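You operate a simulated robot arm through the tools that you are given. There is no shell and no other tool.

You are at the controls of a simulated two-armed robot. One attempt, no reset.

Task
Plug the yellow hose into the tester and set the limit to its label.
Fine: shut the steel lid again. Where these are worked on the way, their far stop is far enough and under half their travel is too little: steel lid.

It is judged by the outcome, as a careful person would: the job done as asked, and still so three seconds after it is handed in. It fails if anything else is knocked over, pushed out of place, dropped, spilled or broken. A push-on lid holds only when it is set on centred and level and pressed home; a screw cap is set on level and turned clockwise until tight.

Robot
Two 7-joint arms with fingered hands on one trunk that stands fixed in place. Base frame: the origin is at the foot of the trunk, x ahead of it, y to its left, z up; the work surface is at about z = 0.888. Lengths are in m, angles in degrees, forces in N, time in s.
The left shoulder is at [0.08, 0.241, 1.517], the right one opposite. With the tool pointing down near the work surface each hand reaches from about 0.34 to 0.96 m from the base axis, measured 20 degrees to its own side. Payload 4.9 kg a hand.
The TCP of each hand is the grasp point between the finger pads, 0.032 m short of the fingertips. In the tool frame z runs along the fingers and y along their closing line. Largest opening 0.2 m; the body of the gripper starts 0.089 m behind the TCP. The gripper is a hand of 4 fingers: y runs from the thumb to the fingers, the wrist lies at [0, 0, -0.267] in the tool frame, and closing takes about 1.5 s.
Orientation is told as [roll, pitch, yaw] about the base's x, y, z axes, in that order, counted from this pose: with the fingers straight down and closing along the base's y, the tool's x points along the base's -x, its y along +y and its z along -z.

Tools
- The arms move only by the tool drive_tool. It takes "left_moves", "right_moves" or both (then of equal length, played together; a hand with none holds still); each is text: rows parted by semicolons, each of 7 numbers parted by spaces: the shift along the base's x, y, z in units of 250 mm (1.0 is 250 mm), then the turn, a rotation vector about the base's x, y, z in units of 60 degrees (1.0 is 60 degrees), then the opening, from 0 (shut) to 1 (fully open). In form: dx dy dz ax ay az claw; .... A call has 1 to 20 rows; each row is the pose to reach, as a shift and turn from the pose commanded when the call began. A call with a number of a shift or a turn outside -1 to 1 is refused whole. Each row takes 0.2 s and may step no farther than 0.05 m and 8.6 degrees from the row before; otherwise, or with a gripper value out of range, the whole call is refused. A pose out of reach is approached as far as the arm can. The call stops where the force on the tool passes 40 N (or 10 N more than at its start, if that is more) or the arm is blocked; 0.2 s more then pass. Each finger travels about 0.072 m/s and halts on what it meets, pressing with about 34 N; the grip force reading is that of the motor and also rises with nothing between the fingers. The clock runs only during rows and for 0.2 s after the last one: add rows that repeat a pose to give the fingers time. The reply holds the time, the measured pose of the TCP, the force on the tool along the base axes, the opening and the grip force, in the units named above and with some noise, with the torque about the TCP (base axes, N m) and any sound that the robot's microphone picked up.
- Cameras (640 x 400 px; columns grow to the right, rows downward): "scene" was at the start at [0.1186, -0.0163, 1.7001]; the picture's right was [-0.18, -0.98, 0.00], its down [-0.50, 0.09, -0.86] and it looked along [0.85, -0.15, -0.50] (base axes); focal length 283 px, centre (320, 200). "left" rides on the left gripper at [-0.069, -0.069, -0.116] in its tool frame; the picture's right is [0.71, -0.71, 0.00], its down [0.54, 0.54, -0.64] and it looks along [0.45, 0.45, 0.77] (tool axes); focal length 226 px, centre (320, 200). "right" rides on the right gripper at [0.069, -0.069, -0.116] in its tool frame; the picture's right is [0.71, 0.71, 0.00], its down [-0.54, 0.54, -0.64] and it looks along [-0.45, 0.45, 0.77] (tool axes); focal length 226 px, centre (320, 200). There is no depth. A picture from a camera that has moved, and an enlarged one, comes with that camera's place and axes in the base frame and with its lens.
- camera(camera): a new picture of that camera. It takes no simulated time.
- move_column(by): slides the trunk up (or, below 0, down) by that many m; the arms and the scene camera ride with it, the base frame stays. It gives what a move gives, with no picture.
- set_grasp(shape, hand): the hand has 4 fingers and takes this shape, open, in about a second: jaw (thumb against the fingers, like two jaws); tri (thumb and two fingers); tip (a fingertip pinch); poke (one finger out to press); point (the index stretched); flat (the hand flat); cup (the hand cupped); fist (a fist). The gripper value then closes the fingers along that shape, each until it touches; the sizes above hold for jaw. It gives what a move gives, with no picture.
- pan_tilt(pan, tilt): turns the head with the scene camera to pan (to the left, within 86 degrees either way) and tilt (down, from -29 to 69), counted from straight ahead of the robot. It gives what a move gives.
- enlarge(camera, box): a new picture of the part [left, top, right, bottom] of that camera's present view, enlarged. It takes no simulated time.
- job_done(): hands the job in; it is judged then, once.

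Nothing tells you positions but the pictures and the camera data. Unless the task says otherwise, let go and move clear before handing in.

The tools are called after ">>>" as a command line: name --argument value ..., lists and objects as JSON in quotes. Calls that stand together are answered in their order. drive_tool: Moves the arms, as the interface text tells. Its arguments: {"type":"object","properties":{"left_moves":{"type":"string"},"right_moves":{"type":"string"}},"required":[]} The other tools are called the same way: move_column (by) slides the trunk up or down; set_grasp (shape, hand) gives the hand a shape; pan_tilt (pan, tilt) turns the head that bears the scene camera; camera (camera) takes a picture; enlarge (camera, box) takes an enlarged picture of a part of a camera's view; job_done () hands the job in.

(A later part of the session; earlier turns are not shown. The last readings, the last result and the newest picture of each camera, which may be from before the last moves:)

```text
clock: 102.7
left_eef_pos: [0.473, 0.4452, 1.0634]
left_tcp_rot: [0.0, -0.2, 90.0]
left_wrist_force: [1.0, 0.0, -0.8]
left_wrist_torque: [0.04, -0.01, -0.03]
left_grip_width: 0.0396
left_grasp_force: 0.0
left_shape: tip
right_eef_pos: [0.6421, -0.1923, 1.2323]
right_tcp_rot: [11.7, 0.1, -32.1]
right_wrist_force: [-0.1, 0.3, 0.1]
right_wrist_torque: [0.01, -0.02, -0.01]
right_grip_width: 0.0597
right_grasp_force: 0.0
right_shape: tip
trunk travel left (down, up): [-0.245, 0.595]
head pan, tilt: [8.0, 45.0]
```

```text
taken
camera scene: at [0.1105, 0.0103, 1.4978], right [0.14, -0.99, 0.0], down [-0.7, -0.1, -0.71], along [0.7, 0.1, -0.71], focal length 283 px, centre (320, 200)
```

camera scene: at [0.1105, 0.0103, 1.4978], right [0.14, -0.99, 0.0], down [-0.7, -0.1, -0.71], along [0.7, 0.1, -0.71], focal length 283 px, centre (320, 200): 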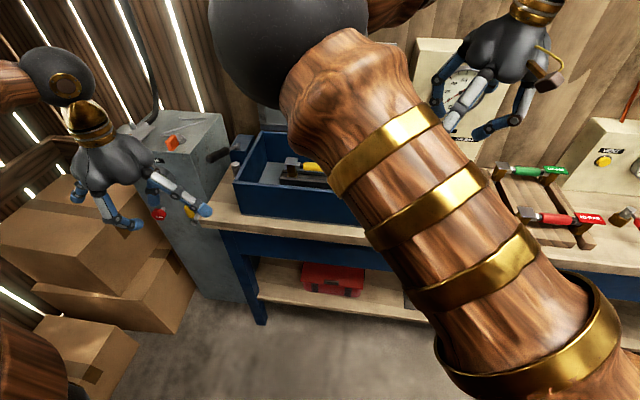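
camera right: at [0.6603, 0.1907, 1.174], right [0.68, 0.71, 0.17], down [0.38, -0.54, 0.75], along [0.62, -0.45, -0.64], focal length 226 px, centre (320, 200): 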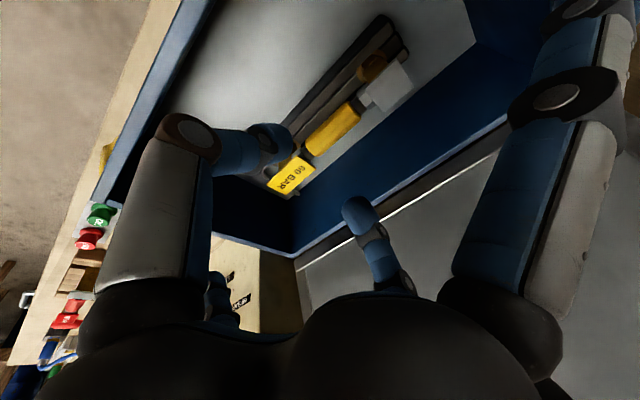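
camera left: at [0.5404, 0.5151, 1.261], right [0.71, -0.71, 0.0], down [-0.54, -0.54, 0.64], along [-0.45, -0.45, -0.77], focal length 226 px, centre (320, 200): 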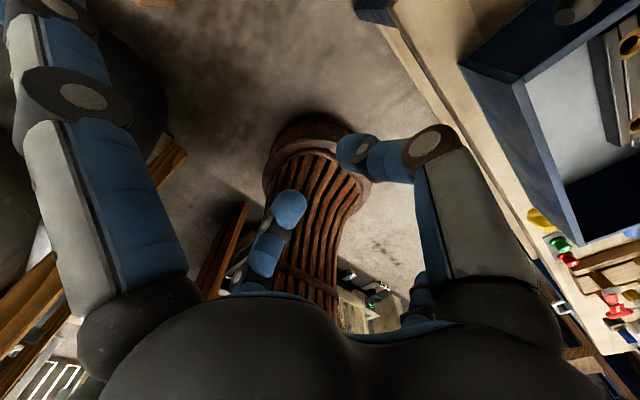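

I raise the trunk 0.15 m to give the right arm room, switch the right hand to the four-finger jaw shape, and turn it toward the knob in stages.

>>> move_column --by 0.15

>>> set_grasp --shape "jaw" --hand "right"

>>> drive_tool --right_moves "0.02 -0.04 -0.05 0 0 0.107 0.8; 0.04 -0.08 -0.1 0 0 0.214 0.6; 0.06 -0.12 -0.15 0 0 0.321 0.4; 0.08 -0.16 -0.2 0 0 0.428 0.3; 0.1 -0.2 -0.25 0 0 0.535 0.3"

>>> drive_tool --right_moves "0.05 0 0 -0.1 0 0 0.3; 0.1 0 0 -0.195 0 0 0.3"

>>> drive_tool --right_moves "0.02 0 -0.05 0 -0.12 0 0.3; 0.04 0 -0.1 0 -0.24 0 0.3; 0.06 0 -0.15 0 -0.36 0 0.3; 0.08 0 -0.2 0 -0.48 0 0.3; 0.1 0 -0.25 0 -0.6 0 0.3; 0.12 0 -0.3 0 -0.72 0 0.3; 0.14 0 -0.35 0 -0.833 0 0.3"

>>> camera --camera "scene"

>>> camera --camera "right"

```text
clock: 104.5
left_eef_pos: [0.4708, 0.4462, 1.2141]
left_tcp_rot: [0.0, -0.1, 90.0]
left_wrist_force: [0.1, 0.0, -0.5]
left_wrist_torque: [-0.01, 0.01, 0.0]
left_grip_width: 0.0395
left_grasp_force: 0.1
left_shape: tip
right_eef_pos: [0.6411, -0.1939, 1.3824]
right_tcp_rot: [11.9, 0.3, -32.5]
right_wrist_force: [-0.1, 0.0, -0.6]
right_wrist_torque: [0.03, 0.0, -0.01]
right_grip_width: 0.0598
right_grasp_force: 0.0
right_shape: tip
trunk travel left (down, up): [-0.395, 0.445]
head pan, tilt: [8.0, 45.0]
```

```text
clock: 105.4
left_eef_pos: [0.4701, 0.4461, 1.2153]
left_tcp_rot: [0.0, -0.2, 90.0]
left_wrist_force: [-0.8, 0.2, -0.7]
left_wrist_torque: [0.0, -0.03, 0.01]
left_grip_width: 0.0398
left_grasp_force: 0.1
left_shape: tip
right_eef_pos: [0.6427, -0.1964, 1.3823]
right_tcp_rot: [12.1, 0.3, -32.6]
right_wrist_force: [0.0, 0.2, 0.0]
right_wrist_torque: [0.03, 0.0, 0.02]
right_grip_width: 0.1997
right_grasp_force: 0.0
right_shape: jaw
trunk travel left (down, up): [-0.395, 0.445]
head pan, tilt: [8.0, 45.0]
```

```text
clock: 106.6
left_eef_pos: [0.4713, 0.4452, 1.2145]
left_tcp_rot: [0.0, -0.2, 90.0]
left_wrist_force: [0.6, 0.3, -0.7]
left_wrist_torque: [0.02, 0.01, -0.01]
left_grip_width: 0.0399
left_grasp_force: 0.1
left_shape: tip
right_eef_pos: [0.6678, -0.2419, 1.3274]
right_tcp_rot: [13.5, 0.3, 0.1]
right_wrist_force: [-0.6, 0.2, -0.3]
right_wrist_torque: [0.06, -0.02, 0.01]
right_grip_width: 0.0602
right_grasp_force: 0.1
right_shape: jaw
trunk travel left (down, up): [-0.395, 0.445]
head pan, tilt: [8.0, 45.0]
```

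```text
clock: 107.2
left_eef_pos: [0.4722, 0.4472, 1.2131]
left_tcp_rot: [0.0, -0.1, 90.1]
left_wrist_force: [0.1, 0.3, -0.4]
left_wrist_torque: [-0.04, 0.04, 0.01]
left_grip_width: 0.0398
left_grasp_force: 0.0
left_shape: tip
right_eef_pos: [0.6934, -0.2397, 1.3284]
right_tcp_rot: [1.7, 0.4, -0.1]
right_wrist_force: [0.2, 0.1, -0.2]
right_wrist_torque: [-0.02, 0.03, 0.02]
right_grip_width: 0.0604
right_grasp_force: 0.0
right_shape: jaw
trunk travel left (down, up): [-0.395, 0.445]
head pan, tilt: [8.0, 45.0]
```

```text
clock: 108.8
left_eef_pos: [0.4723, 0.4467, 1.2142]
left_tcp_rot: [0.0, -0.1, 90.0]
left_wrist_force: [-0.2, 0.5, -0.4]
left_wrist_torque: [-0.04, 0.0, 0.0]
left_grip_width: 0.0399
left_grasp_force: 0.1
left_shape: tip
right_eef_pos: [0.7272, -0.241, 1.2413]
right_tcp_rot: [1.8, -49.8, 0.0]
right_wrist_force: [-0.1, 0.7, -0.3]
right_wrist_torque: [-0.02, 0.04, -0.01]
right_grip_width: 0.0605
right_grasp_force: 0.1
right_shape: jaw
trunk travel left (down, up): [-0.395, 0.445]
head pan, tilt: [8.0, 45.0]
```

```text
taken
camera scene: at [0.1105, 0.0117, 1.6479], right [0.14, -0.99, 0.0], down [-0.7, -0.1, -0.71], along [0.7, 0.1, -0.71], focal length 283 px, centre (320, 200)
```

scene: 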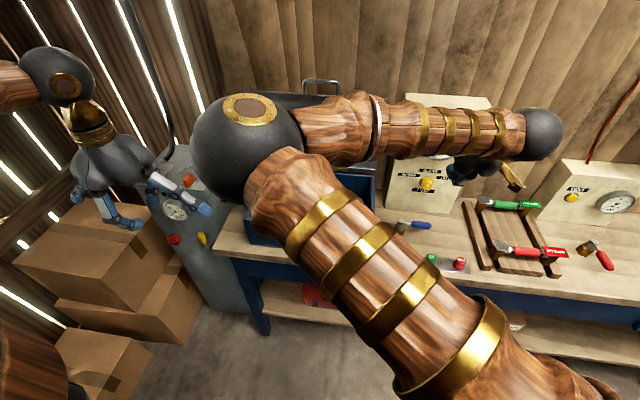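

```text
taken
camera right: at [0.5958, -0.3141, 1.2627], right [-0.47, 0.71, -0.53], down [-0.15, 0.52, 0.84], along [0.87, 0.48, -0.14], focal length 226 px, centre (320, 200)
```

right: 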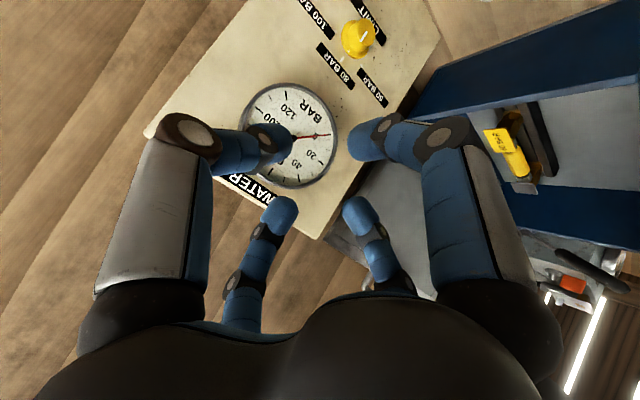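

The right camera now faces the panel. I zoom in on the knob from here too, for a check of its position.

>>> enlarge --camera "right" --box '[290, 0, 420, 110]'

>>> enlarge --camera "scene" --box '[380, 150, 480, 230]'

```text
3.64 times, centred on (355, 55) of right
camera zoom: at [0.5958, -0.3141, 1.2627], right [-0.47, 0.71, -0.53], down [-0.15, 0.52, 0.84], along [0.87, 0.48, -0.14], focal length 822 px, centre (193, 727)
```

zoom: 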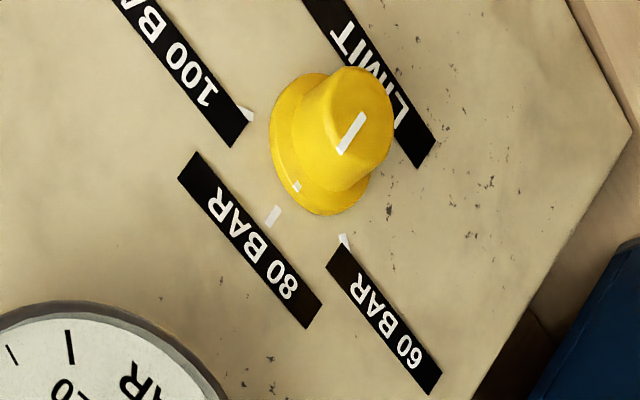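

```text
5.00 times, centred on (430, 190) of scene
camera zoom: at [0.1105, 0.0117, 1.6479], right [0.14, -0.99, 0.0], down [-0.7, -0.1, -0.71], along [0.7, 0.1, -0.71], focal length 1415 px, centre (-230, 250)
```

zoom: 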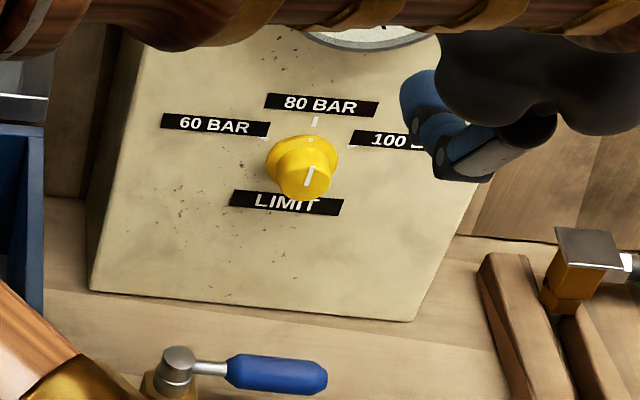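

All three views agree: knob axis y≈−0.2455, z≈1.0125. I swing the hand 30° to the right side and go to a pre-approach point in line with the knob.

>>> drive_tool --right_moves "0.02 -0.03 -0.1 0.08 0 0 0.3; 0.04 -0.06 -0.2 0.17 0 0 0.3; 0.07 -0.09 -0.32 0.25 0 0 0.3; 0.11 -0.12 -0.44 0.34 0 0 0.3; 0.15 -0.14 -0.56 0.42 0 0 0.3; 0.19 -0.153 -0.681 0.5 0 0 0.3"

>>> camera --camera "right"

>>> camera --camera "scene"

```text
clock: 110.2
left_eef_pos: [0.4731, 0.4454, 1.2139]
left_tcp_rot: [0.0, -0.3, 90.0]
left_wrist_force: [-0.1, -0.3, 0.8]
left_wrist_torque: [0.04, 0.01, 0.01]
left_grip_width: 0.0398
left_grasp_force: 0.1
left_shape: tip
right_eef_pos: [0.7749, -0.2792, 1.0703]
right_tcp_rot: [43.7, -41.3, -30.7]
right_wrist_force: [1.0, 0.0, -0.3]
right_wrist_torque: [0.01, 0.0, -0.01]
right_grip_width: 0.0604
right_grasp_force: 0.1
right_shape: jaw
trunk travel left (down, up): [-0.395, 0.445]
head pan, tilt: [8.0, 45.0]
```

```text
taken
camera right: at [0.6439, -0.3534, 1.0523], right [-0.47, 0.88, -0.1], down [-0.15, 0.03, 0.99], along [0.87, 0.48, 0.12], focal length 226 px, centre (320, 200)
```

right: 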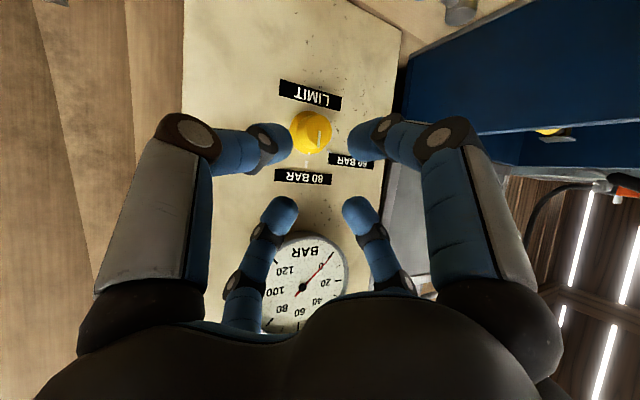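

```text
taken
camera scene: at [0.1114, 0.0099, 1.6478], right [0.14, -0.99, 0.0], down [-0.7, -0.1, -0.71], along [0.7, 0.1, -0.71], focal length 283 px, centre (320, 200)
```

scene: 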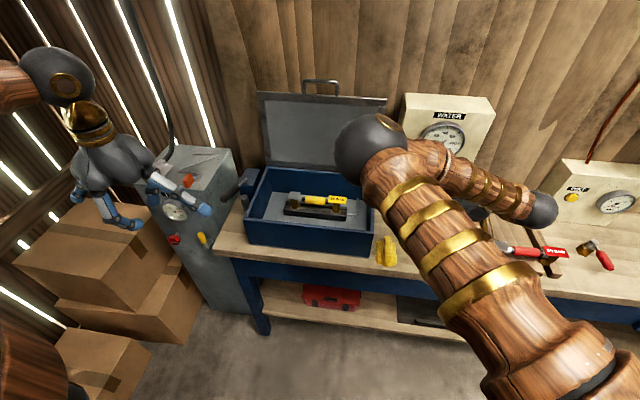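

>>> enlarge --camera "right" --box '[240, 60, 400, 240]'

```text
2.22 times, centred on (320, 150) of right
camera zoom: at [0.6439, -0.3534, 1.0523], right [-0.47, 0.88, -0.1], down [-0.15, 0.03, 0.99], along [0.87, 0.48, 0.12], focal length 502 px, centre (320, 311)
```

zoom: 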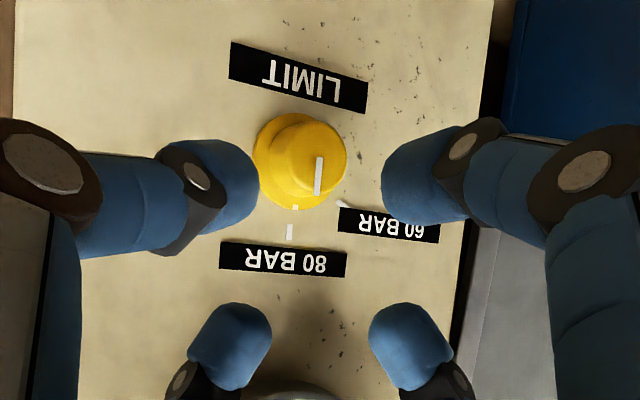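

The knob is centred between the fingers as predicted (within ~2 mm). I advance along the tool direction until the cap is between the fingertips.

>>> drive_tool --right_moves "0.061 0.025 -0.043 0 0 0 0.3; 0.122 0.049 -0.086 0 0 0 0.3; 0.183 0.074 -0.129 0 0 0 0.3; 0.215 0.086 -0.152 0 0 0 0.3; 0.236 0.095 -0.167 0 0 0 0.3"

>>> enlarge --camera "right" --box '[240, 60, 400, 240]'

```text
clock: 111.4
left_eef_pos: [0.4694, 0.4443, 1.2146]
left_tcp_rot: [-0.1, -0.1, 90.0]
left_wrist_force: [-0.1, -0.1, -0.5]
left_wrist_torque: [-0.01, 0.01, 0.01]
left_grip_width: 0.04
left_grasp_force: 0.1
left_shape: tip
right_eef_pos: [0.8289, -0.257, 1.031]
right_tcp_rot: [43.7, -41.5, -30.7]
right_wrist_force: [-13.6, -2.0, 3.6]
right_wrist_torque: [0.0, -0.59, -0.3]
right_grip_width: 0.0595
right_grasp_force: 0.1
right_shape: jaw
trunk travel left (down, up): [-0.395, 0.445]
head pan, tilt: [8.0, 45.0]
```

```text
2.22 times, centred on (320, 150) of right
camera zoom: at [0.6988, -0.331, 1.0131], right [-0.47, 0.88, -0.1], down [-0.15, 0.03, 0.99], along [0.87, 0.48, 0.12], focal length 502 px, centre (320, 311)
```

zoom: 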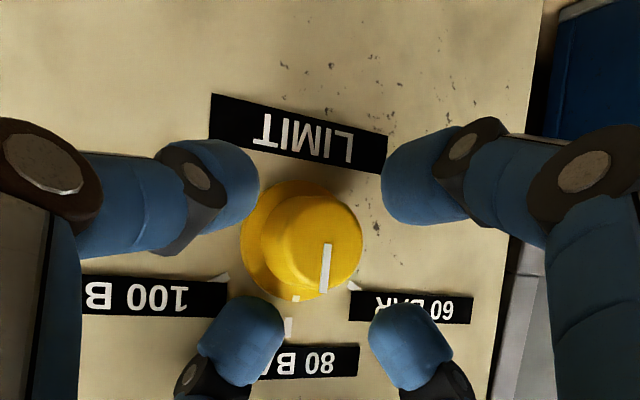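

The open upper fingertip touches the panel (13 N). I back off a little, narrow the fingers, and then advance again.

>>> drive_tool --right_moves "-0.031 -0.013 0.022 0 0 0 0.25; -0.031 -0.013 0.022 0 0 0 0.22; -0.031 -0.013 0.022 0 0 0 0.22; -0.015 -0.006 0.011 0 0 0 0.22; -0.004 -0.002 0.003 0 0 0 0.22"

>>> enlarge --camera "right" --box '[240, 60, 400, 240]'

```text
clock: 112.6
left_eef_pos: [0.4711, 0.445, 1.215]
left_tcp_rot: [-0.2, -0.2, 90.0]
left_wrist_force: [0.2, 0.8, 0.6]
left_wrist_torque: [-0.03, 0.0, 0.02]
left_grip_width: 0.0398
left_grasp_force: 0.0
left_shape: tip
right_eef_pos: [0.8309, -0.2551, 1.0314]
right_tcp_rot: [43.6, -41.4, -30.7]
right_wrist_force: [-1.4, 0.3, 0.7]
right_wrist_torque: [0.01, -0.1, -0.02]
right_grip_width: 0.0442
right_grasp_force: 0.0
right_shape: jaw
trunk travel left (down, up): [-0.395, 0.445]
head pan, tilt: [8.0, 45.0]
```

```text
2.22 times, centred on (320, 150) of right
camera zoom: at [0.6998, -0.3301, 1.0129], right [-0.47, 0.88, -0.1], down [-0.15, 0.03, 0.99], along [0.87, 0.48, 0.12], focal length 502 px, centre (320, 311)
```

zoom: 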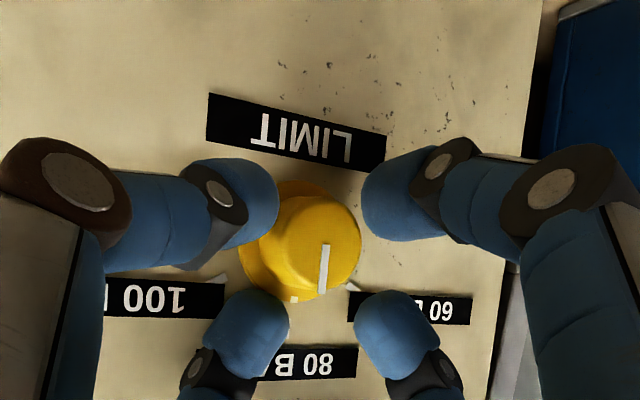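

>>> drive_tool --right_moves "0.005 -0.002 -0.012 0 0 0 0.19; 0.009 -0.002 -0.019 0 0 0 0.17; 0.009 -0.002 -0.019 0 0 0 0; 0.009 -0.002 -0.019 0 0 0 0; 0.009 -0.002 -0.019 0 0 0 0; 0.009 -0.002 -0.019 0 0 0 0"

>>> enlarge --camera "right" --box '[240, 60, 400, 240]'

```text
clock: 114.0
left_eef_pos: [0.466, 0.4455, 1.2167]
left_tcp_rot: [-0.2, -0.2, 90.0]
left_wrist_force: [-0.2, -0.1, -0.9]
left_wrist_torque: [0.03, 0.0, 0.02]
left_grip_width: 0.0399
left_grasp_force: 0.0
left_shape: tip
right_eef_pos: [0.8282, -0.2591, 1.0294]
right_tcp_rot: [43.7, -41.5, -30.9]
right_wrist_force: [-30.0, -13.1, 18.7]
right_wrist_torque: [-0.03, 0.03, -0.1]
right_grip_width: 0.0215
right_grasp_force: 33.4
right_shape: jaw
trunk travel left (down, up): [-0.395, 0.445]
head pan, tilt: [8.0, 45.0]
```

```text
2.22 times, centred on (320, 150) of right
camera zoom: at [0.6975, -0.3328, 1.0116], right [-0.47, 0.88, -0.1], down [-0.16, 0.03, 0.99], along [0.87, 0.48, 0.12], focal length 502 px, centre (320, 311)
```

zoom: 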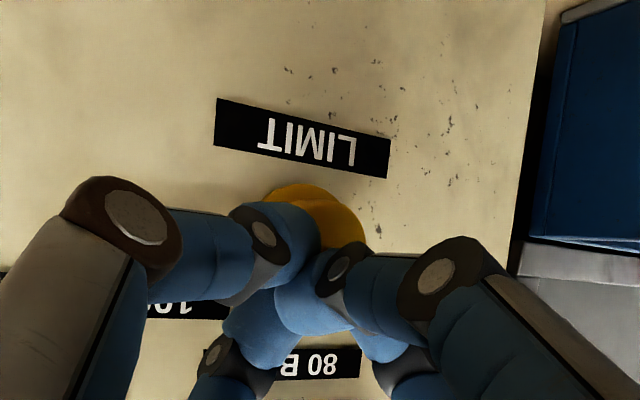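

The tilted fingers close in front of the cap instead of around it and get pushed off. I open, back off, and re-approach with a flatter hand (62° pitch), which lets the side fingers reach further along the cap.

>>> drive_tool --right_moves "0 0 0 0 0 0 0.2; 0 0 0 0 0 0 0.22; -0.06 -0.025 0.044 0 0 0 0.24; -0.15 -0.063 0.11 0 0 0 0.25; -0.25 -0.104 0.18 0 0 0 0.25; -0.33 -0.138 0.24 0 0 0 0.25"

>>> enlarge --camera "right" --box '[220, 20, 420, 220]'

```text
clock: 115.4
left_eef_pos: [0.4705, 0.4458, 1.215]
left_tcp_rot: [-0.1, -0.2, 90.0]
left_wrist_force: [0.5, -0.2, 0.5]
left_wrist_torque: [-0.01, 0.02, 0.0]
left_grip_width: 0.0399
left_grasp_force: 0.0
left_shape: tip
right_eef_pos: [0.7519, -0.291, 1.0859]
right_tcp_rot: [43.7, -41.3, -30.7]
right_wrist_force: [-0.4, -0.2, -0.7]
right_wrist_torque: [0.02, 0.0, -0.02]
right_grip_width: 0.0496
right_grasp_force: 0.0
right_shape: jaw
trunk travel left (down, up): [-0.395, 0.445]
head pan, tilt: [8.0, 45.0]
```

```text
2.00 times, centred on (320, 120) of right
camera zoom: at [0.62, -0.365, 1.0677], right [-0.47, 0.88, -0.1], down [-0.15, 0.03, 0.99], along [0.87, 0.48, 0.12], focal length 452 px, centre (320, 360)
```

zoom: 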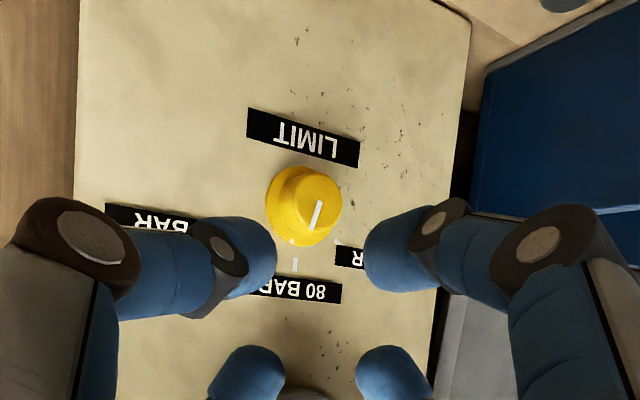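

>>> drive_tool --right_moves "-0.01 0.045 0.005 -0.125 0 0 0.25; -0.015 0.09 0.01 -0.25 0 0 0.25; -0.02 0.135 0.016 -0.375 0 0 0.22; -0.03 0.178 0.016 -0.5 0 0 0.2"

>>> drive_tool --right_moves "0 0 0 0 -0.1 0 0.2; 0 0 0 0 -0.2 0 0.2"

>>> drive_tool --right_moves "0.02 -0.02 -0.03 0.13 0 0 0.2; 0.04 -0.045 -0.065 0.265 0 0 0.2; 0.06 -0.07 -0.1 0.4 0 0 0.2; 0.08 -0.09 -0.135 0.53 0 0 0.2; 0.099 -0.114 -0.169 0.667 0 0 0.2"

>>> camera --camera "right"

>>> enlarge --camera "right" --box '[220, 20, 420, 220]'

```text
clock: 116.4
left_eef_pos: [0.4702, 0.4487, 1.2139]
left_tcp_rot: [-0.2, 0.0, 90.1]
left_wrist_force: [-0.1, 0.2, -0.3]
left_wrist_torque: [-0.03, -0.01, 0.02]
left_grip_width: 0.0398
left_grasp_force: 0.0
left_shape: tip
right_eef_pos: [0.7426, -0.2455, 1.0901]
right_tcp_rot: [1.5, -49.8, 0.1]
right_wrist_force: [0.1, 0.6, 1.3]
right_wrist_torque: [-0.01, 0.01, 0.0]
right_grip_width: 0.0403
right_grasp_force: 0.1
right_shape: jaw
trunk travel left (down, up): [-0.395, 0.445]
head pan, tilt: [8.0, 45.0]
```

```text
clock: 117.0
left_eef_pos: [0.4704, 0.4462, 1.2128]
left_tcp_rot: [-0.1, -0.2, 89.9]
left_wrist_force: [-0.5, -0.4, -0.2]
left_wrist_torque: [-0.03, -0.02, -0.02]
left_grip_width: 0.0397
left_grasp_force: 0.0
left_shape: tip
right_eef_pos: [0.7444, -0.2457, 1.0883]
right_tcp_rot: [1.7, -55.8, 0.0]
right_wrist_force: [0.0, 0.9, 0.0]
right_wrist_torque: [-0.03, -0.01, 0.04]
right_grip_width: 0.0402
right_grasp_force: 0.1
right_shape: jaw
right hand out of reach, approached as far as the arm can: row 2
trunk travel left (down, up): [-0.395, 0.445]
head pan, tilt: [8.0, 45.0]
```

```text
clock: 118.2
left_eef_pos: [0.4717, 0.4432, 1.2148]
left_tcp_rot: [-0.1, -0.2, 90.0]
left_wrist_force: [-0.4, 0.5, -0.1]
left_wrist_torque: [-0.01, 0.0, -0.03]
left_grip_width: 0.0397
left_grasp_force: 0.1
left_shape: tip
right_eef_pos: [0.7691, -0.276, 1.0461]
right_tcp_rot: [58.1, -39.1, -43.7]
right_wrist_force: [0.1, -0.1, 0.6]
right_wrist_torque: [0.01, -0.03, 0.03]
right_grip_width: 0.04
right_grasp_force: 0.2
right_shape: jaw
trunk travel left (down, up): [-0.395, 0.445]
head pan, tilt: [8.0, 45.0]
```

```text
taken
camera right: at [0.6375, -0.3366, 1.0053], right [-0.42, 0.91, 0.02], down [-0.24, -0.13, 0.96], along [0.88, 0.39, 0.27], focal length 226 px, centre (320, 200)
```

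right: 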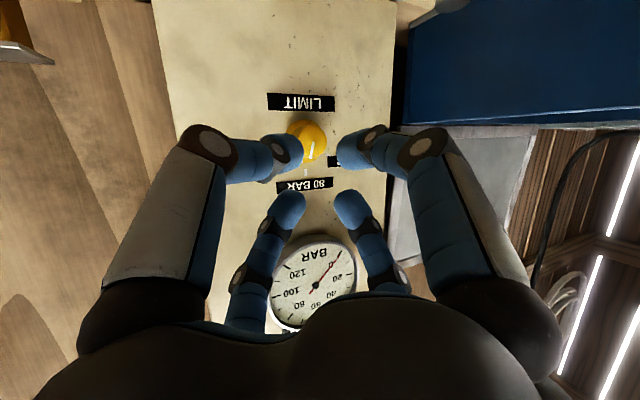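

```text
2.00 times, centred on (320, 120) of right
camera zoom: at [0.6375, -0.3366, 1.0053], right [-0.42, 0.91, 0.02], down [-0.24, -0.13, 0.96], along [0.88, 0.39, 0.27], focal length 452 px, centre (320, 360)
```

zoom: 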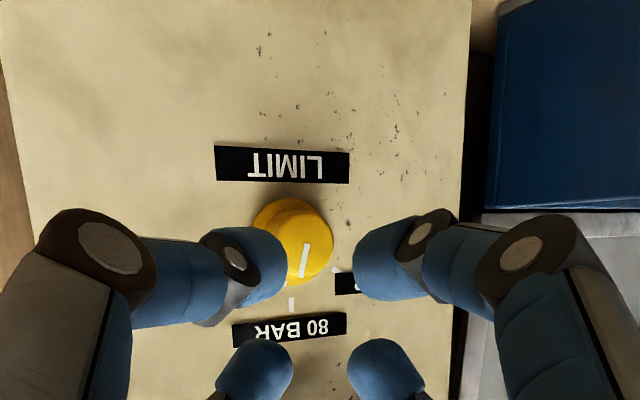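

>>> drive_tool --right_moves "0 0 0 0 -0.04 -0.032 0.2; 0 0 0 0 -0.077 -0.064 0.2; 0 0 0 0 -0.115 -0.096 0.2"

>>> enlarge --camera "right" --box '[220, 20, 420, 220]'

>>> camera --camera "scene"

```text
clock: 119.0
left_eef_pos: [0.4699, 0.4464, 1.2138]
left_tcp_rot: [0.1, -0.1, 90.1]
left_wrist_force: [0.2, -0.6, 0.1]
left_wrist_torque: [0.04, 0.02, 0.01]
left_grip_width: 0.0397
left_grasp_force: 0.2
left_shape: tip
right_eef_pos: [0.7685, -0.2749, 1.0461]
right_tcp_rot: [64.9, -43.8, -53.8]
right_wrist_force: [-0.3, -0.4, -0.2]
right_wrist_torque: [-0.02, -0.02, 0.02]
right_grip_width: 0.0402
right_grasp_force: 0.0
right_shape: jaw
trunk travel left (down, up): [-0.395, 0.445]
head pan, tilt: [8.0, 45.0]
```

```text
2.00 times, centred on (320, 120) of right
camera zoom: at [0.6366, -0.3228, 0.99], right [-0.32, 0.95, -0.03], down [-0.37, -0.1, 0.93], along [0.87, 0.31, 0.38], focal length 452 px, centre (320, 360)
```

zoom: 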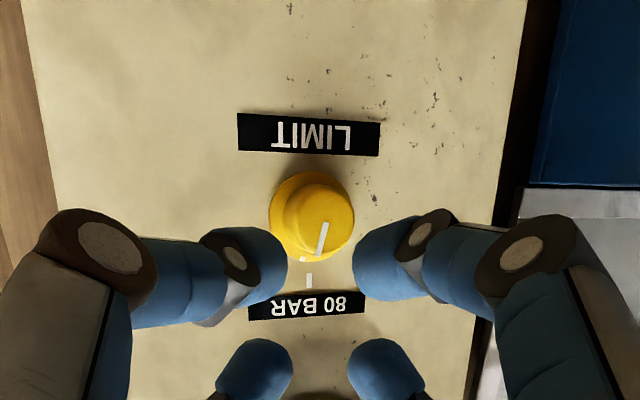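

```text
taken
camera scene: at [0.1098, 0.0102, 1.6478], right [0.14, -0.99, 0.0], down [-0.7, -0.1, -0.71], along [0.7, 0.1, -0.71], focal length 283 px, centre (320, 200)
```

scene: 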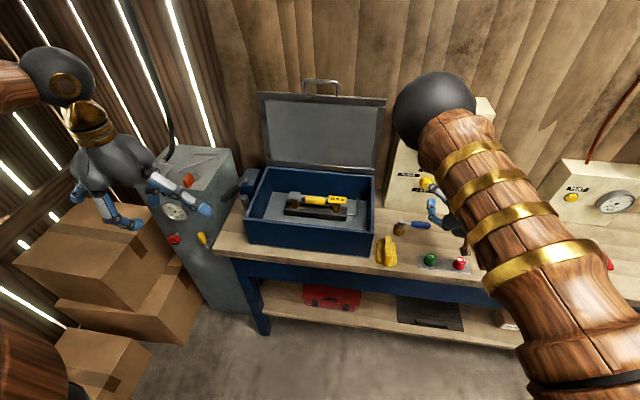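

The hand is now within 25° of the knob axis. I line up and advance with the fingers narrowed.

>>> drive_tool --right_moves "0 -0.008 -0.026 0 0 0 0.2; 0.08 0.019 -0.053 0 0 0 0.2; 0.16 0.046 -0.08 0 0 0 0.2; 0.21 0.062 -0.097 0 0 0 0.2; 0.24 0.072 -0.107 0 0 0 0.2"

>>> enlarge --camera "right" --box '[220, 60, 420, 260]'

>>> enlarge --camera "scene" --box '[380, 150, 480, 250]'

```text
clock: 120.2
left_eef_pos: [0.4711, 0.4466, 1.2133]
left_tcp_rot: [0.1, -0.2, 89.9]
left_wrist_force: [-0.1, 0.2, -0.4]
left_wrist_torque: [0.03, 0.0, 0.01]
left_grip_width: 0.0396
left_grasp_force: 0.1
left_shape: tip
right_eef_pos: [0.8292, -0.2567, 1.0223]
right_tcp_rot: [64.9, -43.7, -53.8]
right_wrist_force: [0.3, 0.1, -0.1]
right_wrist_torque: [-0.01, 0.03, -0.01]
right_grip_width: 0.0402
right_grasp_force: 0.1
right_shape: jaw
trunk travel left (down, up): [-0.395, 0.445]
head pan, tilt: [8.0, 45.0]
```

```text
2.00 times, centred on (320, 160) of right
camera zoom: at [0.6972, -0.3043, 0.9642], right [-0.32, 0.95, -0.03], down [-0.37, -0.1, 0.93], along [0.87, 0.31, 0.38], focal length 452 px, centre (320, 280)
```

zoom: 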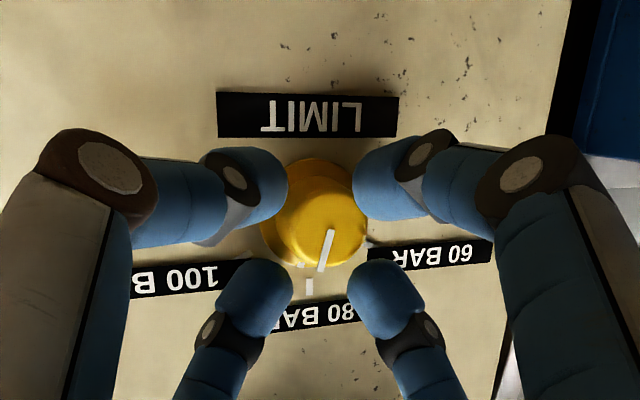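

```text
4.00 times, centred on (430, 200) of scene
camera zoom: at [0.1103, 0.0111, 1.6478], right [0.14, -0.99, 0.0], down [-0.7, -0.1, -0.71], along [0.7, 0.1, -0.71], focal length 1132 px, centre (-120, 200)
```

zoom: 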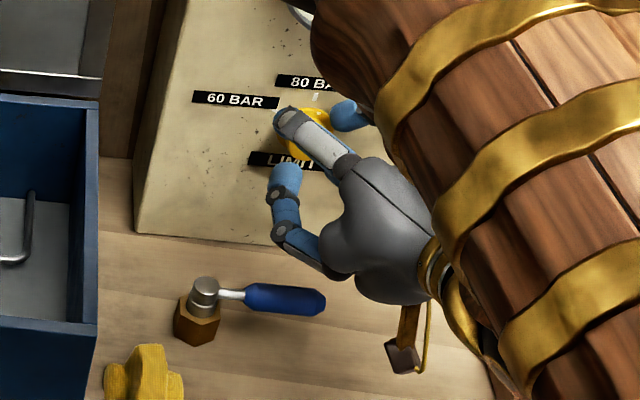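

The cap is now surrounded by all four fingers without contact. I lower by 5 mm to centre it and close.

>>> drive_tool --right_moves "0.004 0.001 -0.01 0 0 0 0.2; 0.01 0.003 -0.021 0 0 0 0.2; 0.01 0.003 -0.021 0 0 0 0.15; 0.01 0.003 -0.021 0 0 0 0.1; 0.01 0.003 -0.021 0 0 0 0; 0.01 0.003 -0.021 0 0 0 0; 0.01 0.003 -0.021 0 0 0 0"

>>> enlarge --camera "right" --box '[220, 60, 420, 260]'

```text
clock: 121.8
left_eef_pos: [0.4708, 0.4465, 1.2145]
left_tcp_rot: [-0.1, -0.1, 90.1]
left_wrist_force: [-1.1, -0.2, -0.4]
left_wrist_torque: [0.0, 0.01, 0.0]
left_grip_width: 0.0397
left_grasp_force: 0.1
left_shape: tip
right_eef_pos: [0.8314, -0.2551, 1.016]
right_tcp_rot: [65.0, -43.8, -53.8]
right_wrist_force: [0.8, -0.8, 5.4]
right_wrist_torque: [0.06, -0.15, -0.01]
right_grip_width: 0.0237
right_grasp_force: 33.5
right_shape: jaw
trunk travel left (down, up): [-0.395, 0.445]
head pan, tilt: [8.0, 45.0]
```

```text
2.00 times, centred on (320, 160) of right
camera zoom: at [0.6995, -0.303, 0.9595], right [-0.32, 0.95, -0.03], down [-0.37, -0.1, 0.93], along [0.87, 0.31, 0.38], focal length 452 px, centre (320, 280)
```

zoom: 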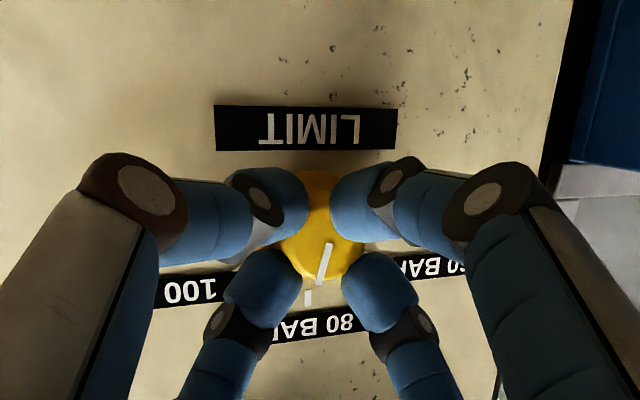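

All four fingers hold the cap firmly with hardly any side load. Now I turn the hand 60° counter-clockwise about the knob axis.

>>> drive_tool --right_moves "0 0.0045 0.0037 -0.125 0 0 0; 0 0.009 0.0065 -0.25 0 0 0; 0 0.014 0.009 -0.375 0 0 0; 0 0.02 0.011 -0.5 0 0 0; 0 0.025 0.012 -0.625 0 0 0; 0 0.0305 0.012 -0.75 0 0 0; 0 0.036 0.0115 -0.875 0 0 0; 0 0.042 0.01 -1 0 0 0"

>>> enlarge --camera "right" --box '[220, 60, 420, 260]'

>>> enlarge --camera "scene" --box '[380, 150, 480, 250]'

```text
clock: 122.7
left_eef_pos: [0.4739, 0.4441, 1.2129]
left_tcp_rot: [-0.1, 0.0, 89.7]
left_wrist_force: [0.3, 0.0, -0.1]
left_wrist_torque: [0.0, 0.04, 0.0]
left_grip_width: 0.0399
left_grasp_force: 0.1
left_shape: tip
right_eef_pos: [0.8339, -0.2599, 1.0272]
right_tcp_rot: [32.9, -59.3, -25.7]
right_wrist_force: [-14.6, 27.4, 1.2]
right_wrist_torque: [0.56, 0.3, 0.82]
right_grip_width: 0.0225
right_grasp_force: 34.5
right_shape: jaw
right hand out of reach, approached as far as the arm can: row 2, 3, 4
trunk travel left (down, up): [-0.395, 0.445]
head pan, tilt: [8.0, 45.0]
stopped in row 4 (right hand): the force on the tool passed its limit at 49 N (the readings are from after the stop); the commanded pose is now the measured one
```

```text
2.00 times, centred on (320, 160) of right
camera zoom: at [0.7036, -0.333, 0.9997], right [-0.37, 0.83, -0.41], down [-0.35, 0.29, 0.89], along [0.86, 0.47, 0.19], focal length 452 px, centre (320, 280)
```

zoom: 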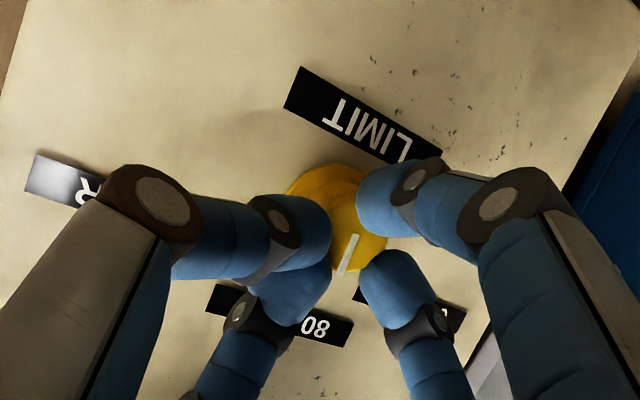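

```text
4.00 times, centred on (430, 200) of scene
camera zoom: at [0.1097, 0.0142, 1.648], right [0.14, -0.99, 0.0], down [-0.7, -0.1, -0.71], along [0.7, 0.1, -0.71], focal length 1132 px, centre (-120, 200)
```

zoom: 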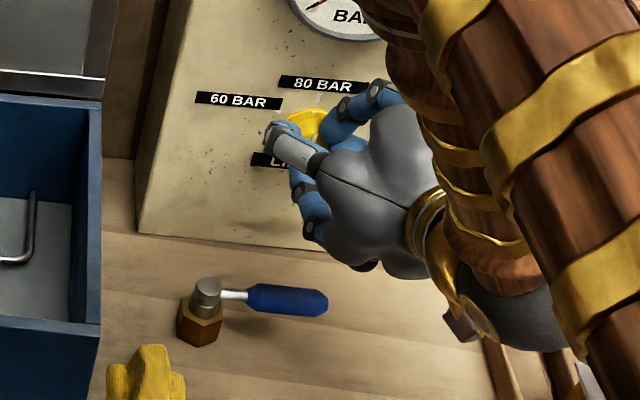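

The arm ran into a wrist limit after roughly 25–30° of turning, and the force stop caught it. I open the fingers, back off straight, and check where the pointer stands.

>>> drive_tool --right_moves "0 0 0 0 0 0 0.15; 0 0 0 0 0 0 0.22; 0 0 0 0 0 0 0.24; -0.08 -0.016 0.039 0 0 0 0.25; -0.18 -0.036 0.087 0 0 0 0.25; -0.28 -0.056 0.136 0 0 0 0.25"

>>> enlarge --camera "right" --box '[240, 20, 400, 180]'

>>> enlarge --camera "scene" --box '[390, 150, 470, 210]'

```text
clock: 124.1
left_eef_pos: [0.4722, 0.4444, 1.2142]
left_tcp_rot: [-0.1, -0.1, 89.8]
left_wrist_force: [0.7, -0.2, -0.6]
left_wrist_torque: [0.04, 0.02, 0.04]
left_grip_width: 0.04
left_grasp_force: 0.0
left_shape: tip
right_eef_pos: [0.7636, -0.282, 1.0643]
right_tcp_rot: [32.7, -59.6, -25.9]
right_wrist_force: [-0.2, 0.7, -0.5]
right_wrist_torque: [0.01, -0.01, -0.01]
right_grip_width: 0.05
right_grasp_force: 0.0
right_shape: jaw
trunk travel left (down, up): [-0.395, 0.445]
head pan, tilt: [8.0, 45.0]
```

```text
2.50 times, centred on (320, 100) of right
camera zoom: at [0.6332, -0.353, 1.0353], right [-0.36, 0.84, -0.42], down [-0.35, 0.29, 0.89], along [0.87, 0.46, 0.19], focal length 565 px, centre (320, 450)
```

zoom: 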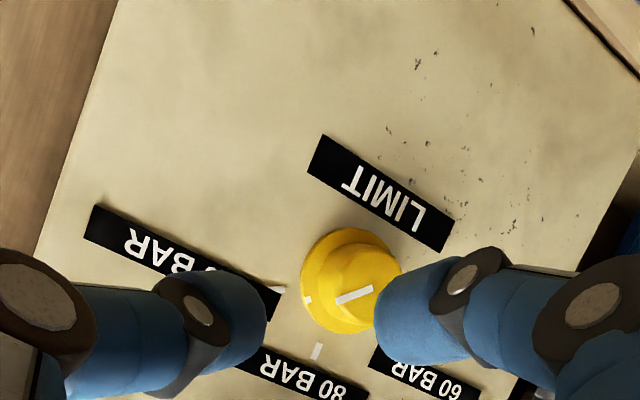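

```text
6.67 times, centred on (430, 180) of scene
camera zoom: at [0.1093, 0.0116, 1.6479], right [0.14, -0.99, 0.0], down [-0.7, -0.1, -0.71], along [0.7, 0.1, -0.71], focal length 1887 px, centre (-413, 333)
```

zoom: 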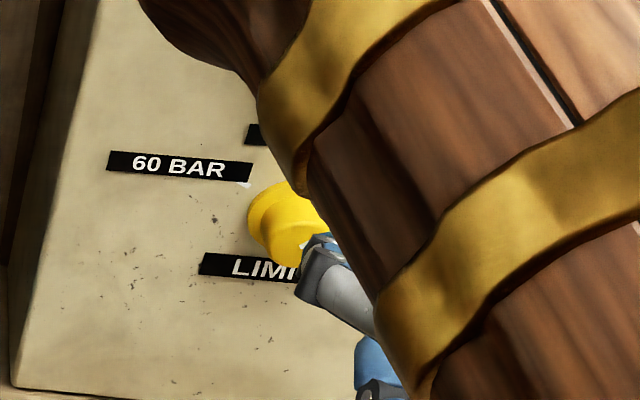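

The pointer slipped round toward 100 BAR as I let go, so I need a better posture that allows a long turn. I step the hand up and the trunk down, to bring the shoulder closer to wrist height for a flatter forearm.

>>> drive_tool --right_moves "-0.02 0 0.1 0 0 0 0.25; -0.05 0 0.2 0 0 0 0.25; -0.08 0 0.34 0 0 0 0.25; -0.08 0 0.48 0 0 0 0.25"

>>> move_column --by -0.12

>>> drive_tool --right_moves "0 0 0.1 0 0 0 0.25; 0 0 0.2 0 0 0 0.25; 0 0 0.3 0 0 0 0.25; 0 0 0.4 0 0 0 0.25"

>>> camera --camera "scene"

>>> enlarge --camera "scene" --box '[400, 110, 500, 190]'

```text
clock: 125.1
left_eef_pos: [0.4713, 0.446, 1.2147]
left_tcp_rot: [-0.2, -0.1, 89.9]
left_wrist_force: [-0.3, -0.2, 0.2]
left_wrist_torque: [-0.03, -0.03, -0.01]
left_grip_width: 0.0396
left_grasp_force: 0.0
left_shape: tip
right_eef_pos: [0.7437, -0.2807, 1.1841]
right_tcp_rot: [32.5, -59.5, -25.9]
right_wrist_force: [0.2, 1.0, -0.5]
right_wrist_torque: [0.01, 0.01, -0.03]
right_grip_width: 0.0499
right_grasp_force: 0.1
right_shape: jaw
trunk travel left (down, up): [-0.395, 0.445]
head pan, tilt: [8.0, 45.0]
```

```text
clock: 126.6
left_eef_pos: [0.4714, 0.4448, 1.0943]
left_tcp_rot: [0.0, -0.1, 89.8]
left_wrist_force: [0.0, -0.1, 0.6]
left_wrist_torque: [0.01, -0.02, 0.01]
left_grip_width: 0.0401
left_grasp_force: 0.1
left_shape: tip
right_eef_pos: [0.7458, -0.2813, 1.0617]
right_tcp_rot: [32.6, -59.6, -25.8]
right_wrist_force: [-0.3, 0.0, 0.2]
right_wrist_torque: [0.04, 0.01, 0.01]
right_grip_width: 0.0496
right_grasp_force: 0.1
right_shape: jaw
trunk travel left (down, up): [-0.275, 0.565]
head pan, tilt: [8.0, 45.0]
```

```text
clock: 127.6
left_eef_pos: [0.4729, 0.4448, 1.0945]
left_tcp_rot: [-0.1, -0.1, 89.9]
left_wrist_force: [-0.7, 0.9, 0.0]
left_wrist_torque: [-0.03, -0.06, 0.01]
left_grip_width: 0.0396
left_grasp_force: 0.1
left_shape: tip
right_eef_pos: [0.7423, -0.2814, 1.1641]
right_tcp_rot: [32.6, -59.4, -25.9]
right_wrist_force: [0.3, -0.8, -0.5]
right_wrist_torque: [-0.02, 0.01, -0.01]
right_grip_width: 0.05
right_grasp_force: 0.0
right_shape: jaw
trunk travel left (down, up): [-0.275, 0.565]
head pan, tilt: [8.0, 45.0]
```

```text
taken
camera scene: at [0.1093, 0.0118, 1.5279], right [0.14, -0.99, 0.0], down [-0.7, -0.1, -0.71], along [0.7, 0.1, -0.71], focal length 283 px, centre (320, 200)
```

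scene: 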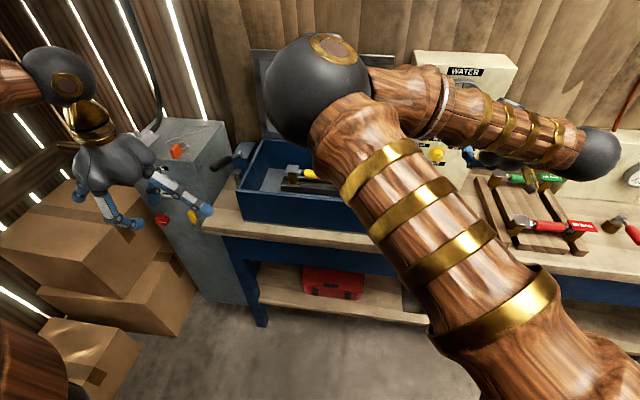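

```text
5.00 times, centred on (450, 150) of scene
camera zoom: at [0.1093, 0.0118, 1.5279], right [0.14, -0.99, 0.0], down [-0.7, -0.1, -0.71], along [0.7, 0.1, -0.71], focal length 1415 px, centre (-330, 450)
```

zoom: 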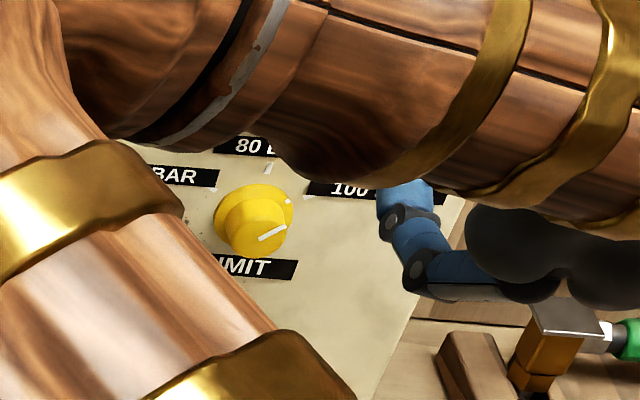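

The pointer is now at 100 BAR, so I need 120° counter-clockwise in two grips. I lower the trunk a bit more and test the available turning range in free space first.

>>> move_column --by -0.1

>>> drive_tool --right_moves "0 0.02 0 -0.125 0 0 0.25; 0 0.04 0 -0.25 0 0 0.25; 0 0.06 0 -0.375 0 0 0.25; 0 0.08 0 -0.5 0 0 0.25; 0 0.1 0 -0.625 0 0 0.25; 0 0.12 0 -0.75 0 0 0.25"

>>> camera --camera "scene"

```text
clock: 128.9
left_eef_pos: [0.4716, 0.4438, 0.9942]
left_tcp_rot: [0.0, 0.0, 89.8]
left_wrist_force: [0.4, -0.3, 0.6]
left_wrist_torque: [0.0, -0.01, 0.0]
left_grip_width: 0.0399
left_grasp_force: 0.1
left_shape: tip
right_eef_pos: [0.7442, -0.2821, 1.0626]
right_tcp_rot: [32.7, -59.5, -26.0]
right_wrist_force: [-0.5, 0.2, -0.4]
right_wrist_torque: [0.04, 0.01, 0.01]
right_grip_width: 0.0502
right_grasp_force: 0.1
right_shape: jaw
trunk travel left (down, up): [-0.175, 0.665]
head pan, tilt: [8.0, 45.0]
```

```text
clock: 130.3
left_eef_pos: [0.4716, 0.4447, 0.9928]
left_tcp_rot: [0.0, -0.1, 89.8]
left_wrist_force: [-0.1, 0.3, -0.4]
left_wrist_torque: [0.01, 0.0, -0.01]
left_grip_width: 0.0398
left_grasp_force: 0.1
left_shape: tip
right_eef_pos: [0.745, -0.252, 1.0628]
right_tcp_rot: [-49.3, -50.0, 44.8]
right_wrist_force: [0.5, -0.1, 0.1]
right_wrist_torque: [0.02, -0.02, 0.04]
right_grip_width: 0.0498
right_grasp_force: 0.1
right_shape: jaw
trunk travel left (down, up): [-0.175, 0.665]
head pan, tilt: [8.0, 45.0]
```

```text
taken
camera scene: at [0.11, 0.0118, 1.4279], right [0.14, -0.99, 0.0], down [-0.7, -0.1, -0.71], along [0.7, 0.1, -0.71], focal length 283 px, centre (320, 200)
```

scene: 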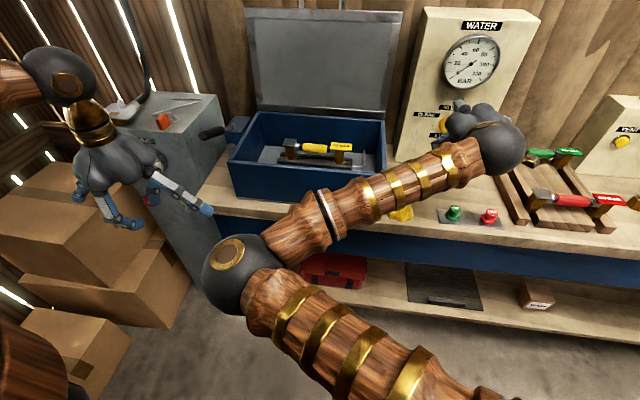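

With the lower trunk the wrist turns freely. I test how far it goes on this side.

>>> drive_tool --right_moves "0 0.02 0 -0.125 0 0 0.25; 0 0.04 0 -0.25 0 0 0.25; 0 0.05 0 -0.375 0 0 0.25; 0 0.06 0 -0.5 0 0 0.25; 0 0.07 0 -0.625 0 0 0.25"

>>> enlarge --camera "scene" --box '[380, 80, 520, 180]'

```text
clock: 131.5
left_eef_pos: [0.4723, 0.4431, 0.9949]
left_tcp_rot: [0.0, -0.1, 89.8]
left_wrist_force: [0.2, -0.4, 0.0]
left_wrist_torque: [0.0, -0.01, -0.01]
left_grip_width: 0.0398
left_grasp_force: 0.0
left_shape: tip
right_eef_pos: [0.7437, -0.2341, 1.0625]
right_tcp_rot: [-76.4, -19.4, 61.0]
right_wrist_force: [-0.3, -0.1, 0.1]
right_wrist_torque: [0.02, 0.01, 0.03]
right_grip_width: 0.0497
right_grasp_force: 0.1
right_shape: jaw
trunk travel left (down, up): [-0.175, 0.665]
head pan, tilt: [8.0, 45.0]
```

```text
4.00 times, centred on (450, 130) of scene
camera zoom: at [0.1101, 0.0108, 1.4279], right [0.14, -0.99, 0.0], down [-0.7, -0.1, -0.71], along [0.7, 0.1, -0.71], focal length 1132 px, centre (-200, 480)
```

zoom: 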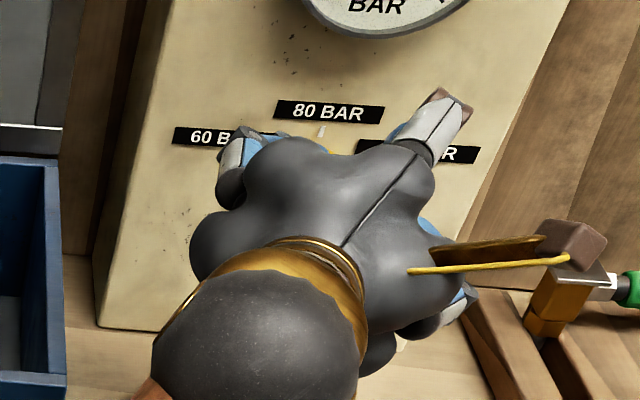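

The full range is available. To stay clear of the blue lever below, I will use swings from +30° to −30°, done twice. I go to the +30° pre-approach.

>>> drive_tool --right_moves "0 -0.01 0 0.125 0 0 0.25; 0 -0.02 0 0.25 0 0 0.25; 0 -0.03 0 0.375 0 0 0.25; 0 -0.04 0 0.5 0 0 0.25; 0 -0.05 0 0.625 0 0 0.25; 0 -0.06 0 0.75 0 0 0.25; 0 -0.07 0 0.875 0 0 0.22; 0 -0.08 0 1 0 0 0.2"

>>> drive_tool --right_moves "0.02 -0.012 -0.013 0.105 0 0 0.2; 0.04 -0.024 -0.026 0.21 0 0 0.2; 0.06 -0.036 -0.04 0.315 0 0 0.2; 0.08 -0.048 -0.053 0.42 0 0 0.2; 0.104 -0.06 -0.066 0.525 0 0 0.2"

>>> camera --camera "right"

>>> enlarge --camera "right" --box '[220, 20, 420, 220]'

```text
clock: 133.3
left_eef_pos: [0.4721, 0.4447, 0.9935]
left_tcp_rot: [-0.1, -0.1, 89.8]
left_wrist_force: [-0.2, -0.2, -0.1]
left_wrist_torque: [0.04, 0.02, 0.01]
left_grip_width: 0.0397
left_grasp_force: 0.1
left_shape: tip
right_eef_pos: [0.7437, -0.2526, 1.0628]
right_tcp_rot: [-13.6, -61.8, 15.0]
right_wrist_force: [-0.1, -0.7, 0.4]
right_wrist_torque: [-0.03, 0.03, -0.05]
right_grip_width: 0.0401
right_grasp_force: 0.0
right_shape: jaw
trunk travel left (down, up): [-0.175, 0.665]
head pan, tilt: [8.0, 45.0]
```

```text
clock: 134.5
left_eef_pos: [0.4721, 0.4435, 0.9944]
left_tcp_rot: [-0.1, -0.1, 89.8]
left_wrist_force: [0.2, -0.1, -0.7]
left_wrist_torque: [0.02, -0.02, 0.01]
left_grip_width: 0.0399
left_grasp_force: 0.1
left_shape: tip
right_eef_pos: [0.7719, -0.2693, 1.0456]
right_tcp_rot: [46.9, -54.6, -37.8]
right_wrist_force: [0.2, 0.2, -0.6]
right_wrist_torque: [0.03, -0.05, -0.03]
right_grip_width: 0.0402
right_grasp_force: 0.1
right_shape: jaw
trunk travel left (down, up): [-0.175, 0.665]
head pan, tilt: [8.0, 45.0]
```

```text
taken
camera right: at [0.6401, -0.3354, 1.0065], right [-0.36, 0.89, -0.28], down [-0.35, 0.15, 0.93], along [0.87, 0.43, 0.26], focal length 226 px, centre (320, 200)
```

right: 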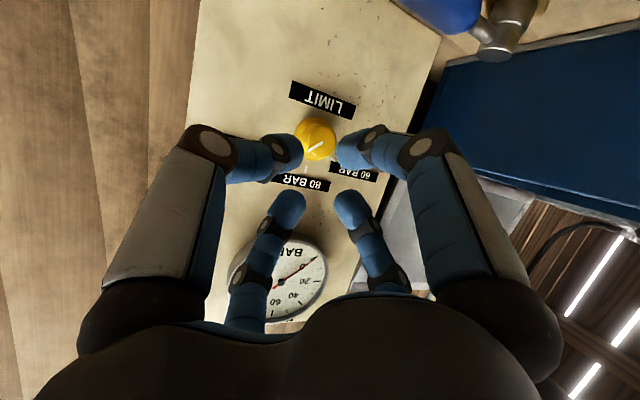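

```text
2.00 times, centred on (320, 120) of right
camera zoom: at [0.6401, -0.3354, 1.0065], right [-0.36, 0.89, -0.28], down [-0.35, 0.15, 0.93], along [0.87, 0.43, 0.26], focal length 452 px, centre (320, 360)
```

zoom: 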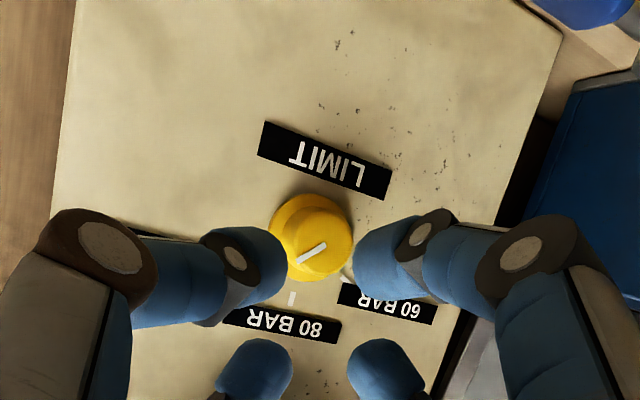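

>>> enlarge --camera "right" --box '[280, 100, 360, 170]'

```text
5.71 times, centred on (320, 135) of right
camera zoom: at [0.6401, -0.3354, 1.0065], right [-0.36, 0.89, -0.28], down [-0.35, 0.15, 0.93], along [0.87, 0.43, 0.26], focal length 1292 px, centre (320, 571)
```

zoom: 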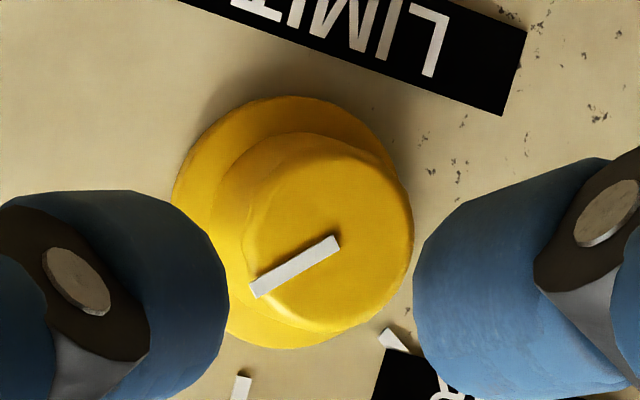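

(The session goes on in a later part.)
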